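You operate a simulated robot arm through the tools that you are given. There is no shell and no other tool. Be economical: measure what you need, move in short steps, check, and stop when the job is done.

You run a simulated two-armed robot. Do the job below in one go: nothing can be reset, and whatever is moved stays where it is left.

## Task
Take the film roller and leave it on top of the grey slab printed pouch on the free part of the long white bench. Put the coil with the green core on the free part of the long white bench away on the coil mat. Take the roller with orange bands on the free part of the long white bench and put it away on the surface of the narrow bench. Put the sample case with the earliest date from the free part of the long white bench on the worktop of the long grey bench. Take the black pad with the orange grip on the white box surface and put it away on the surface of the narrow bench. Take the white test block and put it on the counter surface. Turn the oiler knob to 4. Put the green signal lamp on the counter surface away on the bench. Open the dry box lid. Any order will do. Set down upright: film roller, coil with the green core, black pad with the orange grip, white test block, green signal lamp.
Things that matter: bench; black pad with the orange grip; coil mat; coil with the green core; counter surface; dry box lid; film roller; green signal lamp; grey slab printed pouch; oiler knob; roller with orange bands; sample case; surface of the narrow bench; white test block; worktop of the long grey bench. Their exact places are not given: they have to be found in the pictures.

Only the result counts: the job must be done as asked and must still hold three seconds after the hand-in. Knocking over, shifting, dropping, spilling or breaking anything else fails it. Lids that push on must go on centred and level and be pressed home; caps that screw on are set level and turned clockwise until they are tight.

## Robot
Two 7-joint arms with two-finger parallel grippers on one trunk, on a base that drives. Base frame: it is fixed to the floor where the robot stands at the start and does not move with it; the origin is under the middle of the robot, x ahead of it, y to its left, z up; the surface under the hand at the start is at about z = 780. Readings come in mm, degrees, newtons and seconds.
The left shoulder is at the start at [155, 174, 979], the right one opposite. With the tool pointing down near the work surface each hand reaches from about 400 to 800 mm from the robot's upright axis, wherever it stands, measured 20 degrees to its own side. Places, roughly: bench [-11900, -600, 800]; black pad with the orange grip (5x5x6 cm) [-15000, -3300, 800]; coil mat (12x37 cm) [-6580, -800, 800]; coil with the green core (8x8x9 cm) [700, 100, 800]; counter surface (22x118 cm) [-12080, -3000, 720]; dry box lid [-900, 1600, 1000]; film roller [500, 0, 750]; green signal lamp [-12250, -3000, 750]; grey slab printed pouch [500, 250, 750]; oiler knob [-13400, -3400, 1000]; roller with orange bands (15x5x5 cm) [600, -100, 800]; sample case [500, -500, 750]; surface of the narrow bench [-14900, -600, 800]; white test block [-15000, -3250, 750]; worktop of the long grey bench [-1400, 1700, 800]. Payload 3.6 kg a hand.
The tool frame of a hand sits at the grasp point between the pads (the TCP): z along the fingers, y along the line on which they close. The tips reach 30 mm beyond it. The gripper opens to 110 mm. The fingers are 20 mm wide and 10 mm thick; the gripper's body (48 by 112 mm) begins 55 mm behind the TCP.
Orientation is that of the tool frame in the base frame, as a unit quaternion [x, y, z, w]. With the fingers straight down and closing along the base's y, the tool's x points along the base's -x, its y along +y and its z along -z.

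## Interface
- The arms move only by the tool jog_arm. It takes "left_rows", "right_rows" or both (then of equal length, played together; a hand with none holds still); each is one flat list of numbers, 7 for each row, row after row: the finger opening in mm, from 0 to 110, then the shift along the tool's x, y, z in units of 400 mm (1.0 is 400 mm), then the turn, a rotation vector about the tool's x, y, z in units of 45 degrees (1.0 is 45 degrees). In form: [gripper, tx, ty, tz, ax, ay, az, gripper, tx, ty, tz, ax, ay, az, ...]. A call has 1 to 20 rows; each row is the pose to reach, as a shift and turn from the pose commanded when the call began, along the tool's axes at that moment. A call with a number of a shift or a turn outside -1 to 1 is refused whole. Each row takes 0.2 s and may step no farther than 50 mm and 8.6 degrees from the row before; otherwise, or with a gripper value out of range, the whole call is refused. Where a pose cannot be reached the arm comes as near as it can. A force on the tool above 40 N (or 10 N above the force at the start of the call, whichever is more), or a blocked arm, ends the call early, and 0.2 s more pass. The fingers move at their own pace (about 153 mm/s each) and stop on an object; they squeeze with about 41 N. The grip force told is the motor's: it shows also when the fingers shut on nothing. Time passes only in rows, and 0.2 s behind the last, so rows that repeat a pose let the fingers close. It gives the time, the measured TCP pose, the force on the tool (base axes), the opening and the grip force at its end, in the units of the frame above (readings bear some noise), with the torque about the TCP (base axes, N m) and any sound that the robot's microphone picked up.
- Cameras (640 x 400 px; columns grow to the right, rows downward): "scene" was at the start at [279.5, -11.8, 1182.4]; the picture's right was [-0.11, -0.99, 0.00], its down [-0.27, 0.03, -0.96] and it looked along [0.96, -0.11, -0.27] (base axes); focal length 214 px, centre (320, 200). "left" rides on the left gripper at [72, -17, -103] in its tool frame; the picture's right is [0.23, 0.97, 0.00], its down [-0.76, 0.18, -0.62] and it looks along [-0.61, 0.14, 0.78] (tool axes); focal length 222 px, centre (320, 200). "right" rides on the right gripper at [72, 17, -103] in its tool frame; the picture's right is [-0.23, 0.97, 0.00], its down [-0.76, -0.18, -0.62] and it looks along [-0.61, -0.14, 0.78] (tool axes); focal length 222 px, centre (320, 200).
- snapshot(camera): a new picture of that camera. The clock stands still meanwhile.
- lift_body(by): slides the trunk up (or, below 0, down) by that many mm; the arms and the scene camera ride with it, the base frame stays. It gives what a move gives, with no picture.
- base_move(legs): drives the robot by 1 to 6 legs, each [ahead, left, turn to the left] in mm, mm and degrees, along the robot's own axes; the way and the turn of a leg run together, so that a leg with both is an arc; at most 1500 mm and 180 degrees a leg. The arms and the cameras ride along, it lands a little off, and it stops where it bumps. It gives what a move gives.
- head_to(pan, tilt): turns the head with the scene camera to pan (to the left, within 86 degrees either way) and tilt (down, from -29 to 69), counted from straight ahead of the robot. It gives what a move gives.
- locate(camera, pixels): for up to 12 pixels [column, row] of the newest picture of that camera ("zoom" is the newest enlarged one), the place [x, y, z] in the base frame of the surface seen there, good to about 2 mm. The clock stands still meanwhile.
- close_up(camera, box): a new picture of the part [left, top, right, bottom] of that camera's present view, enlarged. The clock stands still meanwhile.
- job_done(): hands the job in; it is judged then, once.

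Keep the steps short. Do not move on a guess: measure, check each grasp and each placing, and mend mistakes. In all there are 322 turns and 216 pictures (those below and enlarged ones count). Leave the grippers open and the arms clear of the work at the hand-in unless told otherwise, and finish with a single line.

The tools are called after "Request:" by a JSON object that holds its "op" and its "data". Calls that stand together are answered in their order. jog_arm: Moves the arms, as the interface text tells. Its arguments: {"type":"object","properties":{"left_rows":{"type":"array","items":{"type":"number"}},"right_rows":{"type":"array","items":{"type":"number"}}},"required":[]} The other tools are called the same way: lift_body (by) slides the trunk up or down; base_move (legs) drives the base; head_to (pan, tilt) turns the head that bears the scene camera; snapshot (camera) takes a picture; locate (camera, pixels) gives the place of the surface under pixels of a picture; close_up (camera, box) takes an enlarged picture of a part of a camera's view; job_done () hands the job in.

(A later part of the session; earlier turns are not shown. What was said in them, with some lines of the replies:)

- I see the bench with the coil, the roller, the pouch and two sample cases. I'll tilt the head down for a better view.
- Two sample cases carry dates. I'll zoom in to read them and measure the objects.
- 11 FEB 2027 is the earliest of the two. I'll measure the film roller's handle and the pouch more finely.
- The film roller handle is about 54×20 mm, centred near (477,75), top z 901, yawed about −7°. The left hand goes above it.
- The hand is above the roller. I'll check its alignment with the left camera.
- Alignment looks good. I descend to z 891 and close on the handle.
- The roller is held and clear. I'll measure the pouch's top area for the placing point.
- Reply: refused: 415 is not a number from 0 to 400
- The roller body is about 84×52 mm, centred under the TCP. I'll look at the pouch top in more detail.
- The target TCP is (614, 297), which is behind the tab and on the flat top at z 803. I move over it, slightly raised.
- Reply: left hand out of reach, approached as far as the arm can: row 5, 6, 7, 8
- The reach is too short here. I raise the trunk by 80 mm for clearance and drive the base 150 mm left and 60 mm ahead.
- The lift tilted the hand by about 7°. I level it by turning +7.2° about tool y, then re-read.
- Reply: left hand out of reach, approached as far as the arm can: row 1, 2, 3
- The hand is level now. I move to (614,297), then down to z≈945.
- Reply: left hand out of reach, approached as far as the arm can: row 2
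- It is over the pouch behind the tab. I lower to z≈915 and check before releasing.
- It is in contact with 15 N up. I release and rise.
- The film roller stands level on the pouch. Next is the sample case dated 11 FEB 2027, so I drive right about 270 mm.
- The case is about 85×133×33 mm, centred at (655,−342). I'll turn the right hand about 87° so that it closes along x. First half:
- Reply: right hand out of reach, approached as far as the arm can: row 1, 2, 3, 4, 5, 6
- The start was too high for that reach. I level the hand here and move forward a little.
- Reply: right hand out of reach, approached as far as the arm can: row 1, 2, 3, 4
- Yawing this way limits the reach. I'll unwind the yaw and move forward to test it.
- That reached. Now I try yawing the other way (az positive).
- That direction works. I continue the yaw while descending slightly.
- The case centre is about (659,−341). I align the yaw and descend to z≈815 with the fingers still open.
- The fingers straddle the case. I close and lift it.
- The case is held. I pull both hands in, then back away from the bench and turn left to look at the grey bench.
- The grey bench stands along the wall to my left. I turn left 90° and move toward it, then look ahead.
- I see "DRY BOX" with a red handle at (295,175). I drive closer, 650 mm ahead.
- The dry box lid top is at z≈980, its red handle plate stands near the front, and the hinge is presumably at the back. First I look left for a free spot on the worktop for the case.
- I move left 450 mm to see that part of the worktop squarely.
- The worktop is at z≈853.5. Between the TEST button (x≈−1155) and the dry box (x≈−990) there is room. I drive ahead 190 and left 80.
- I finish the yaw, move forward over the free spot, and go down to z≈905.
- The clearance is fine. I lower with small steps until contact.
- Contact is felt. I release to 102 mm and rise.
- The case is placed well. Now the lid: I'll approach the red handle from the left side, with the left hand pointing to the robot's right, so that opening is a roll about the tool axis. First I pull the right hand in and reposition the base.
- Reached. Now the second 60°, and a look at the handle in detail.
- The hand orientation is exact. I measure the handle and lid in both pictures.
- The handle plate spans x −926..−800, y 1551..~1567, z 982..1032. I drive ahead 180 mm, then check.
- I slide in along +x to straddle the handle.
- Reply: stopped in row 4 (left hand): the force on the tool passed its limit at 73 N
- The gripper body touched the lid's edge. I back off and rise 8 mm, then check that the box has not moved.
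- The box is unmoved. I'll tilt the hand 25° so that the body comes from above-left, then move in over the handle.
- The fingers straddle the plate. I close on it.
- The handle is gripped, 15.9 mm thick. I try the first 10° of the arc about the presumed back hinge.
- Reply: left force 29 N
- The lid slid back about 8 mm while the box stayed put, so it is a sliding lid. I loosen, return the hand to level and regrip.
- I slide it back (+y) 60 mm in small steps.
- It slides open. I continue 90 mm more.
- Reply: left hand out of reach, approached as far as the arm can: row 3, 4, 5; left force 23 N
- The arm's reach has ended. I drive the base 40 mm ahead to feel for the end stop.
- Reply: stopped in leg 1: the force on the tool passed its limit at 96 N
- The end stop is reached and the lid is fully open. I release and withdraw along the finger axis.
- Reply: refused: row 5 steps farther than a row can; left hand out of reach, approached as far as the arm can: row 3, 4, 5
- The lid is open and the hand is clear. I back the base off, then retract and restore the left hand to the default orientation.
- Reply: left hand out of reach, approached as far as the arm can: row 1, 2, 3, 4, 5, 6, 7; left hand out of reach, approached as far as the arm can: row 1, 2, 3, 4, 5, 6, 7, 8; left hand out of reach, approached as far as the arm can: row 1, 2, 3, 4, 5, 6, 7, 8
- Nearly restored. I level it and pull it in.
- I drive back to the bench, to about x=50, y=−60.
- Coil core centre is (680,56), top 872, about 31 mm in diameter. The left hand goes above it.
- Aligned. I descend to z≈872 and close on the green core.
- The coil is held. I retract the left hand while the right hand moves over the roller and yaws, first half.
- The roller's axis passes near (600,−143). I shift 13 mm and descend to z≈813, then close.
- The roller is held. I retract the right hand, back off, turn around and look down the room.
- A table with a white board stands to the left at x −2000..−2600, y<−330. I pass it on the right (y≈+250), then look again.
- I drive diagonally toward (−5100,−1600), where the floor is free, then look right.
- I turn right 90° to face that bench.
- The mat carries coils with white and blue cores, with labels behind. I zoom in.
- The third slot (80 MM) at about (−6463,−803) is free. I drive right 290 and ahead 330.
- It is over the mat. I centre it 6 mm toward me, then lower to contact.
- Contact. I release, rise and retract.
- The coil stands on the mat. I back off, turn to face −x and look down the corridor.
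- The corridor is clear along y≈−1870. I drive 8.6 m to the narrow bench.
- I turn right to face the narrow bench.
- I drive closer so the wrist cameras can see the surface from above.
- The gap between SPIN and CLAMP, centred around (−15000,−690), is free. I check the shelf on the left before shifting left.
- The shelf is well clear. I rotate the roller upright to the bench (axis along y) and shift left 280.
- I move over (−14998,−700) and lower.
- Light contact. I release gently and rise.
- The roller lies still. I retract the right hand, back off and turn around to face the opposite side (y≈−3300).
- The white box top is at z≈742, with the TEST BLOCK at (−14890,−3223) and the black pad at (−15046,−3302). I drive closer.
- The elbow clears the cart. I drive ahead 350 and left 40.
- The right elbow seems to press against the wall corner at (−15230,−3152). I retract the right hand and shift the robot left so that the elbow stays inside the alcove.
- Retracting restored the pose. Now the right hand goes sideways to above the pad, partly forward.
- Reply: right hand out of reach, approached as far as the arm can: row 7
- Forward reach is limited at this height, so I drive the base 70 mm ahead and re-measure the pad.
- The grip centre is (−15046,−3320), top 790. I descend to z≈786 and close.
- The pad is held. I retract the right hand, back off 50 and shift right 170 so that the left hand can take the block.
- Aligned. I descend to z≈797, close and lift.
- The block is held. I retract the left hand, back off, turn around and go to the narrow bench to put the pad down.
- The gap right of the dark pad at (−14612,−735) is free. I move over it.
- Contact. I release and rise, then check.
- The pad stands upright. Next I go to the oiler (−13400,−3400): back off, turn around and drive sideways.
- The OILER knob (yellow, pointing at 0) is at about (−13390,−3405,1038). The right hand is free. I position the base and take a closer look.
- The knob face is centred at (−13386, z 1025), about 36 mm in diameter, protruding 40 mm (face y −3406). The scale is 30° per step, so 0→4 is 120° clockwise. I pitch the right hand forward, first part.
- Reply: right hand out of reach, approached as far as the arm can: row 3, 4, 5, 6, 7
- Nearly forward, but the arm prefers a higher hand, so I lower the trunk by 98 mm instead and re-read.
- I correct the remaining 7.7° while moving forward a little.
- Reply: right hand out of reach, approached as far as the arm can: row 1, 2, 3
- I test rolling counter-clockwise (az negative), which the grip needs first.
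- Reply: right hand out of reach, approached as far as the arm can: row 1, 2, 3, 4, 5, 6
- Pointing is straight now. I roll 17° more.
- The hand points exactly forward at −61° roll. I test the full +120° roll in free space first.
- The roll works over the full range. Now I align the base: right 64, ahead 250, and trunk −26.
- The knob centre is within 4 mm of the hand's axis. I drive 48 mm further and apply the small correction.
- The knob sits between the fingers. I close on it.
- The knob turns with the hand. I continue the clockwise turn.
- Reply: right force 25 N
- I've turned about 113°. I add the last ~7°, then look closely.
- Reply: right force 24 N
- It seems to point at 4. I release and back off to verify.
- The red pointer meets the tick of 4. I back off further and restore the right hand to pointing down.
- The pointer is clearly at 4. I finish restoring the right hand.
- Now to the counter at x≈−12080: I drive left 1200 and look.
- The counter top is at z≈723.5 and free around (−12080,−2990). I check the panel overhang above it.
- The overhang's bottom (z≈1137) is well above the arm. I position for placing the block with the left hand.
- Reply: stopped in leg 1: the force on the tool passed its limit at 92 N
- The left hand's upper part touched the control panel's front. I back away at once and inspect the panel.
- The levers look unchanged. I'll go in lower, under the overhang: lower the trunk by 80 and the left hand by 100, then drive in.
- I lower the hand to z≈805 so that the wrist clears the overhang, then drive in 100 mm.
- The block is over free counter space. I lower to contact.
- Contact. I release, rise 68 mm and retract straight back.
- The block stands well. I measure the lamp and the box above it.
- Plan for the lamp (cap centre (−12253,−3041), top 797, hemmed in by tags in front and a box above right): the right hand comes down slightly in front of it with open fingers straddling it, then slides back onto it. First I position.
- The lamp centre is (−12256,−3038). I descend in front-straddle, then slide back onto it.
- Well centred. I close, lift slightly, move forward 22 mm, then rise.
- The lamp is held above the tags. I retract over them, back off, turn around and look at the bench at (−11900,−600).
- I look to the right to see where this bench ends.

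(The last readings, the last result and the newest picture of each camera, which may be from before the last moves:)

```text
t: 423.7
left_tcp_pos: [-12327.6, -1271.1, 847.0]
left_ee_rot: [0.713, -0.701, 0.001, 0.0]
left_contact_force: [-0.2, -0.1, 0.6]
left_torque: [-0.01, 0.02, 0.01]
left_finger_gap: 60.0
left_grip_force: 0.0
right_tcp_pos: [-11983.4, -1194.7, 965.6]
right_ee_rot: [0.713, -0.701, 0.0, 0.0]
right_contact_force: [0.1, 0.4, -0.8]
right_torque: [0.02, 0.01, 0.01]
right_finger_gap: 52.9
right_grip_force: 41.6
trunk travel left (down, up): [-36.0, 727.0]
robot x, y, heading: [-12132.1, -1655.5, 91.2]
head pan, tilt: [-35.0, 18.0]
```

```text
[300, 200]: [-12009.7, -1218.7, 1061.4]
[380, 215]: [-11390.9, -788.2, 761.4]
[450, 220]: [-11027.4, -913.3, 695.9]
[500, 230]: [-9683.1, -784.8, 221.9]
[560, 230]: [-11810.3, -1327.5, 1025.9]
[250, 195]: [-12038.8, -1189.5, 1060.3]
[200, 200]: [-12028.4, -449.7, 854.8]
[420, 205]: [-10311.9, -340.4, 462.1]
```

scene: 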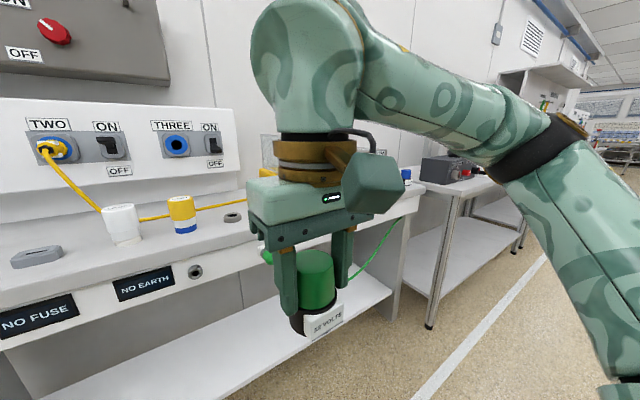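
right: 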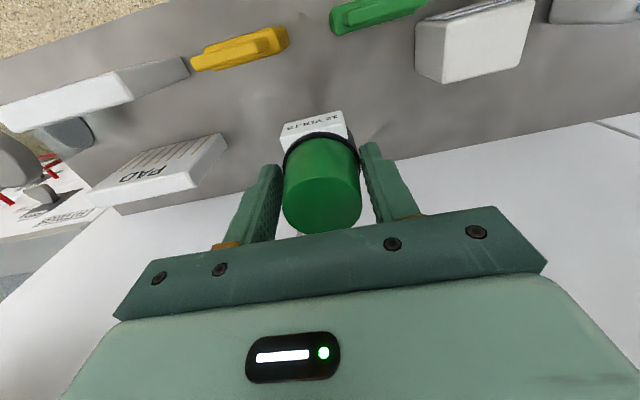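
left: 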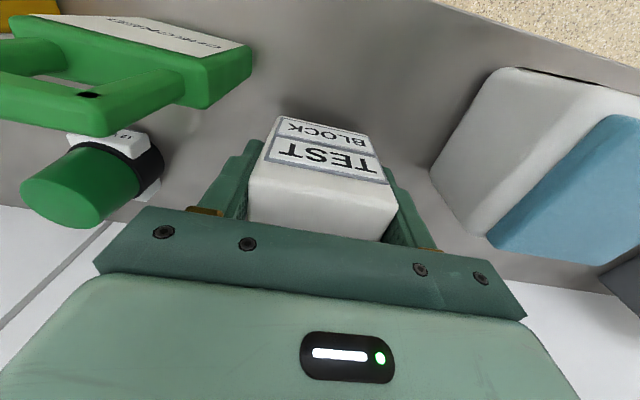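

This is the bench (x ≈ −12650..−11300, top z≈853). Free spot: around (−12460,−690). I raise the left hand and drive there.

Request:
{"op": "jog_arm", "data": {"left_rows": [60, 0, 0, -0.1, 0, 0, 0, 60, 0, 0, -0.2, 0, 0, 0, 60, 0, 0, -0.3, 0, 0, 0]}}

Request:
{"op": "base_move", "data": {"legs": [[0, 420, -1.2], [330, 0, 0]]}}

Request:
{"op": "head_to", "data": {"pan": 0, "tilt": 38}}

Request:
{"op": "snapshot", "data": {"camera": "scene"}}

```text
t: 424.5
left_tcp_pos: [-12329.1, -1271.7, 968.4]
left_ee_rot: [0.714, -0.7, 0.001, 0.0]
left_contact_force: [-0.4, 0.7, -0.2]
left_torque: [0.0, -0.01, -0.01]
left_finger_gap: 59.9
left_grip_force: 0.0
right_tcp_pos: [-11982.5, -1195.9, 967.2]
right_ee_rot: [0.713, -0.701, 0.0, 0.0]
right_contact_force: [0.3, -0.2, -1.5]
right_torque: [-0.03, 0.03, -0.01]
right_finger_gap: 52.7
right_grip_force: 40.9
trunk travel left (down, up): [-36.0, 727.0]
robot x, y, heading: [-12132.2, -1656.0, 91.2]
head pan, tilt: [-35.0, 18.0]
```

```text
t: 428.9
left_tcp_pos: [-12741.3, -938.3, 967.8]
left_ee_rot: [-0.705, 0.709, 0.0, 0.001]
left_contact_force: [0.5, 0.1, -0.3]
left_torque: [-0.01, -0.02, -0.03]
left_finger_gap: 60.2
left_grip_force: 0.1
right_tcp_pos: [-12392.9, -869.7, 965.4]
right_ee_rot: [-0.704, 0.71, 0.001, -0.001]
right_contact_force: [-0.4, -0.1, -1.3]
right_torque: [-0.02, -0.02, 0.0]
right_finger_gap: 52.7
right_grip_force: 41.3
trunk travel left (down, up): [-36.0, 727.0]
robot x, y, heading: [-12551.7, -1327.4, 89.6]
head pan, tilt: [-35.0, 18.0]
```

```text
t: 429.9
left_tcp_pos: [-12740.2, -938.5, 967.4]
left_ee_rot: [-0.705, 0.709, -0.001, 0.0]
left_contact_force: [-0.9, 0.5, 0.2]
left_torque: [-0.01, -0.04, 0.0]
left_finger_gap: 59.8
left_grip_force: 0.0
right_tcp_pos: [-12394.2, -871.5, 966.1]
right_ee_rot: [-0.704, 0.711, 0.0, 0.0]
right_contact_force: [0.3, -0.4, -1.9]
right_torque: [-0.02, 0.01, 0.03]
right_finger_gap: 52.7
right_grip_force: 40.9
trunk travel left (down, up): [-36.0, 727.0]
robot x, y, heading: [-12550.9, -1327.3, 89.8]
head pan, tilt: [0.0, 38.0]
```

```text
40 pictures are left
```

scene: 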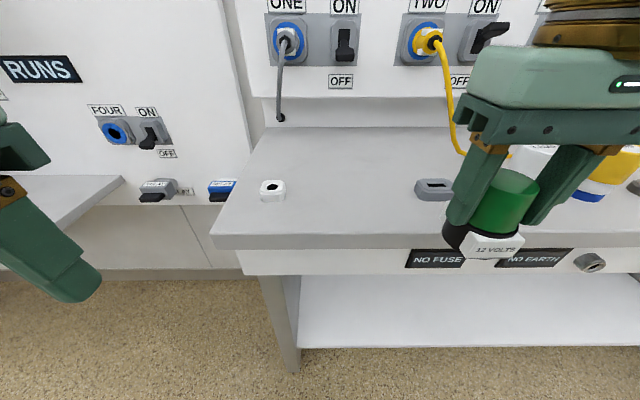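

Request:
{"op": "locate", "data": {"camera": "scene", "pixels": [[350, 160], [350, 190], [345, 210], [418, 190], [285, 188], [350, 235], [350, 140], [280, 118]]}}

```text
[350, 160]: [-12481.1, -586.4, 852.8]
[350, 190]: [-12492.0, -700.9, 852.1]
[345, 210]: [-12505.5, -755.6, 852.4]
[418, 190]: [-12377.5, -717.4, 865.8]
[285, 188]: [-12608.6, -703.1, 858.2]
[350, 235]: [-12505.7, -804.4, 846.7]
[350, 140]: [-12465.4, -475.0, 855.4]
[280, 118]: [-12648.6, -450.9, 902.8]
```

Request:
{"op": "jog_arm", "data": {"right_rows": [0, -0.11, 0.05, 0, 0, 0, 0, 0, -0.22, 0.1, 0, 0, 0, 0, 0, -0.33, 0.16, 0, 0, 0, 0, 0, -0.4525, 0.215, 0, 0, 0, 0, 0, -0.4525, 0.215, 0.06, 0, 0, 0, 0, -0.4525, 0.215, 0.115, 0, 0, 0]}}

Request:
{"op": "snapshot", "data": {"camera": "scene"}}

```text
refused: row 3 steps farther than a row can; nothing moved
```

```text
39 pictures are left
```

scene: 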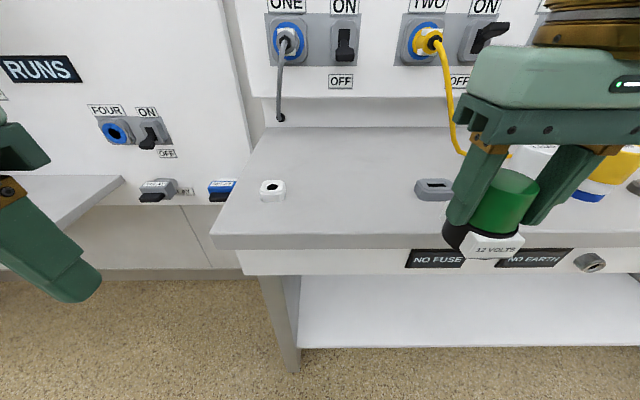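

One step was too long. I use shorter rows.

Request:
{"op": "jog_arm", "data": {"right_rows": [0, -0.09, 0.043, 0, 0, 0, 0, 0, -0.18, 0.086, 0, 0, 0, 0, 0, -0.27, 0.129, 0, 0, 0, 0, 0, -0.36, 0.172, 0, 0, 0, 0, 0, -0.4525, 0.215, 0, 0, 0, 0, 0, -0.4525, 0.215, 0.06, 0, 0, 0, 0, -0.4525, 0.215, 0.115, 0, 0, 0]}}

Request:
{"op": "snapshot", "data": {"camera": "scene"}}

```text
t: 431.5
left_tcp_pos: [-12740.3, -939.0, 967.5]
left_ee_rot: [-0.705, 0.71, 0.0, 0.001]
left_contact_force: [0.4, 0.0, 0.3]
left_torque: [0.03, 0.02, -0.03]
left_finger_gap: 59.9
left_grip_force: 0.0
right_tcp_pos: [-12476.7, -688.9, 920.1]
right_ee_rot: [-0.704, 0.71, 0.0, 0.0]
right_contact_force: [0.8, -0.7, -1.2]
right_torque: [-0.02, -0.02, 0.02]
right_finger_gap: 52.9
right_grip_force: 40.8
trunk travel left (down, up): [-36.0, 727.0]
robot x, y, heading: [-12552.3, -1329.1, 89.6]
head pan, tilt: [0.0, 38.0]
```

```text
38 pictures are left
```

scene: 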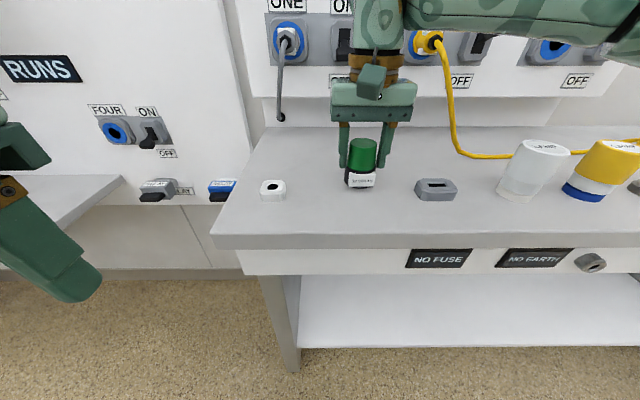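

Request:
{"op": "jog_arm", "data": {"right_rows": [0, 0, 0, 0.012, 0, 0, 0, 0, 0, 0, 0.022, 0, 0, 0]}}

Request:
{"op": "jog_arm", "data": {"right_rows": [0, 0, 0, 0.004, 0, 0, 0, 0, 0, 0, 0.008, 0, 0, 0]}}

```text
t: 432.1
left_tcp_pos: [-12741.4, -939.8, 967.6]
left_ee_rot: [-0.705, 0.71, -0.001, 0.001]
left_contact_force: [0.2, -0.1, -0.2]
left_torque: [-0.02, 0.0, 0.0]
left_finger_gap: 60.0
left_grip_force: 0.1
right_tcp_pos: [-12477.3, -689.3, 912.1]
right_ee_rot: [-0.704, 0.711, 0.001, 0.001]
right_contact_force: [0.2, 0.8, 1.7]
right_torque: [0.1, -0.08, 0.04]
right_finger_gap: 52.8
right_grip_force: 41.3
trunk travel left (down, up): [-36.0, 727.0]
robot x, y, heading: [-12551.6, -1327.7, 89.7]
head pan, tilt: [0.0, 38.0]
```

```text
t: 432.7
left_tcp_pos: [-12741.2, -940.4, 969.0]
left_ee_rot: [-0.705, 0.709, 0.0, 0.001]
left_contact_force: [-0.4, 0.3, -0.7]
left_torque: [0.0, -0.02, 0.01]
left_finger_gap: 60.0
left_grip_force: 0.0
right_tcp_pos: [-12477.9, -690.1, 912.3]
right_ee_rot: [-0.703, 0.711, 0.004, 0.002]
right_contact_force: [0.1, 10.5, 28.2]
right_torque: [0.16, -0.21, 0.05]
right_finger_gap: 52.6
right_grip_force: 40.9
trunk travel left (down, up): [-36.0, 727.0]
robot x, y, heading: [-12549.3, -1331.0, 89.9]
head pan, tilt: [0.0, 38.0]
```

It is firmly down. I relieve the pressure, release and rise.

Request:
{"op": "jog_arm", "data": {"right_rows": [0, 0, 0, -0.006, 0, 0, 0, 70, 0, 0, -0.006, 0, 0, 0, 75, 0, 0, -0.006, 0, 0, 0, 75, 0, 0, -0.08, 0, 0, 0, 75, 0, 0, -0.18, 0, 0, 0, 75, 0, 0, -0.27, 0, 0, 0, 75, 0.1, -0.03, -0.27, 0, 0, 0, 75, 0.2, -0.06, -0.27, 0, 0, 0, 75, 0.3, -0.1, -0.27, 0, 0, 0, 75, 0.4, -0.14, -0.27, 0, 0, 0]}}

Request:
{"op": "close_up", "data": {"camera": "scene", "box": [230, 110, 470, 260]}}

```text
t: 434.9
left_tcp_pos: [-12740.6, -939.4, 968.2]
left_ee_rot: [-0.704, 0.71, 0.0, 0.0]
left_contact_force: [0.2, 0.5, 0.0]
left_torque: [0.0, -0.01, -0.02]
left_finger_gap: 60.1
left_grip_force: 0.0
right_tcp_pos: [-12423.3, -849.2, 1014.4]
right_ee_rot: [-0.704, 0.71, 0.0, -0.001]
right_contact_force: [0.7, 0.6, 0.3]
right_torque: [0.0, -0.01, 0.0]
right_finger_gap: 74.9
right_grip_force: 0.0
right hand out of reach, approached as far as the arm can: row 5, 6
trunk travel left (down, up): [-36.0, 727.0]
robot x, y, heading: [-12551.3, -1326.3, 89.6]
head pan, tilt: [0.0, 38.0]
```

```text
2.67 times, centred on (350, 185) of scene
```

zoom: 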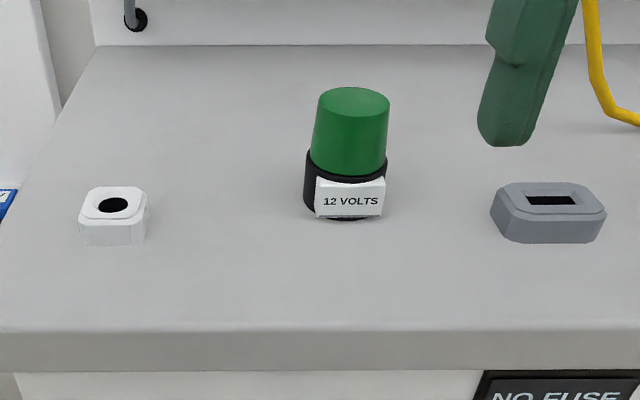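

The lamp stands upright on the bench, and every other placing was checked as it was made. I back the robot clear with the grippers open and hand in.

Request:
{"op": "jog_arm", "data": {"left_rows": [100, 0, 0, 0, 0, 0, 0, 100, 0, 0, 0, 0, 0, 0], "right_rows": [100, 0, 0, 0, 0, 0, 0, 100, 0, 0, 0, 0, 0, 0]}}

Request:
{"op": "base_move", "data": {"legs": [[-400, 0, 0]]}}

Request:
{"op": "snapshot", "data": {"camera": "scene"}}

```text
t: 435.5
left_tcp_pos: [-12741.0, -939.1, 967.3]
left_ee_rot: [-0.704, 0.71, -0.001, 0.001]
left_contact_force: [0.2, 0.4, -0.5]
left_torque: [0.01, -0.02, -0.02]
left_finger_gap: 99.9
left_grip_force: 0.1
right_tcp_pos: [-12422.1, -848.8, 1015.7]
right_ee_rot: [-0.704, 0.71, 0.001, 0.0]
right_contact_force: [-0.9, -0.5, 0.5]
right_torque: [0.03, 0.0, 0.01]
right_finger_gap: 100.1
right_grip_force: 0.1
trunk travel left (down, up): [-36.0, 727.0]
robot x, y, heading: [-12549.6, -1331.3, 89.6]
head pan, tilt: [0.0, 38.0]
```

```text
t: 438.0
left_tcp_pos: [-12742.7, -1343.6, 967.0]
left_ee_rot: [-0.706, 0.708, 0.0, 0.001]
left_contact_force: [1.0, -0.3, 0.1]
left_torque: [0.02, -0.01, -0.02]
left_finger_gap: 99.8
left_grip_force: 0.2
right_tcp_pos: [-12424.7, -1251.2, 1015.3]
right_ee_rot: [-0.704, 0.71, 0.0, 0.0]
right_contact_force: [-0.6, -0.7, 0.7]
right_torque: [-0.02, 0.01, -0.01]
right_finger_gap: 99.9
right_grip_force: 0.1
trunk travel left (down, up): [-36.0, 727.0]
robot x, y, heading: [-12550.4, -1728.5, 90.2]
head pan, tilt: [0.0, 38.0]
```

```text
36 pictures are left
```

scene: 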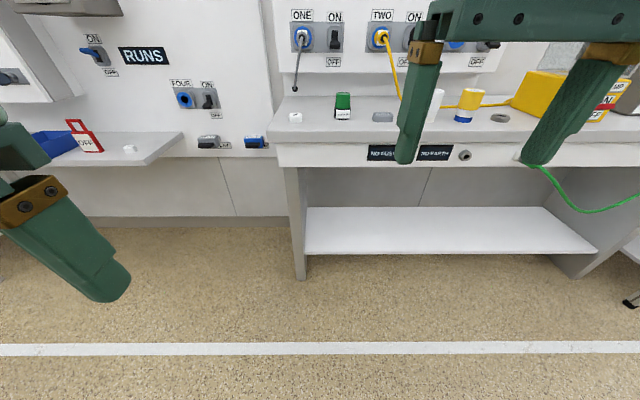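

Before handing in, I re-check the control panel I brushed against, from about the same place as before.

Request:
{"op": "base_move", "data": {"legs": [[-150, 0, 0], [0, 0, 180], [0, 390, 0]]}}

Request:
{"op": "head_to", "data": {"pan": 10, "tilt": 5}}

Request:
{"op": "snapshot", "data": {"camera": "scene"}}

```text
t: 448.9
left_tcp_pos: [-11966.0, -2259.4, 966.4]
left_ee_rot: [0.701, 0.714, 0.0, -0.001]
left_contact_force: [0.3, 0.1, -1.1]
left_torque: [-0.01, 0.01, 0.01]
left_finger_gap: 100.2
left_grip_force: 0.1
right_tcp_pos: [-12279.7, -2356.4, 1014.9]
right_ee_rot: [0.701, 0.713, 0.0, 0.0]
right_contact_force: [0.1, 1.1, 0.5]
right_torque: [-0.03, -0.04, -0.01]
right_finger_gap: 99.9
right_grip_force: 0.0
trunk travel left (down, up): [-36.0, 727.0]
robot x, y, heading: [-12162.7, -1874.1, -88.9]
head pan, tilt: [0.0, 38.0]
```

```text
t: 449.8
left_tcp_pos: [-11966.3, -2261.1, 967.6]
left_ee_rot: [0.701, 0.714, -0.001, -0.001]
left_contact_force: [0.4, 0.6, -0.6]
left_torque: [0.0, 0.01, 0.03]
left_finger_gap: 100.1
left_grip_force: 0.2
right_tcp_pos: [-12281.2, -2356.2, 1014.9]
right_ee_rot: [0.701, 0.713, -0.001, 0.0]
right_contact_force: [0.3, -0.6, -0.7]
right_torque: [-0.01, 0.0, 0.0]
right_finger_gap: 100.0
right_grip_force: 0.2
trunk travel left (down, up): [-36.0, 727.0]
robot x, y, heading: [-12165.2, -1879.5, -89.1]
head pan, tilt: [10.0, 5.0]
```

```text
35 pictures are left
```

scene: 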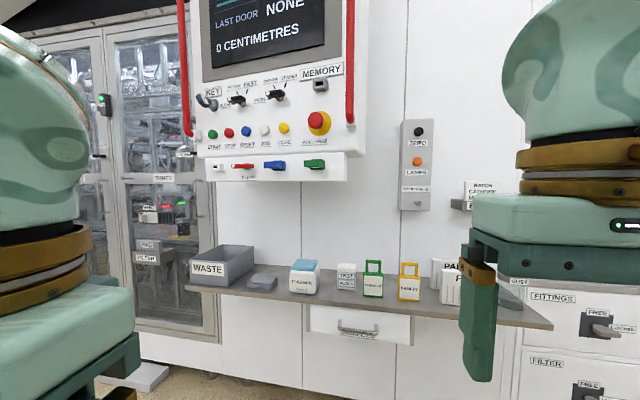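

The levers are all aligned and the counter is in order, so I hand in.

Request:
{"op": "job_done", "data": {}}

```text
The job is handed in.
```

All nine tasks are done and handed in; on the way, the left arm bumped the control panel above the counter and the gripper body nudged the dry box, but neither showed any change when I looked afterwards.
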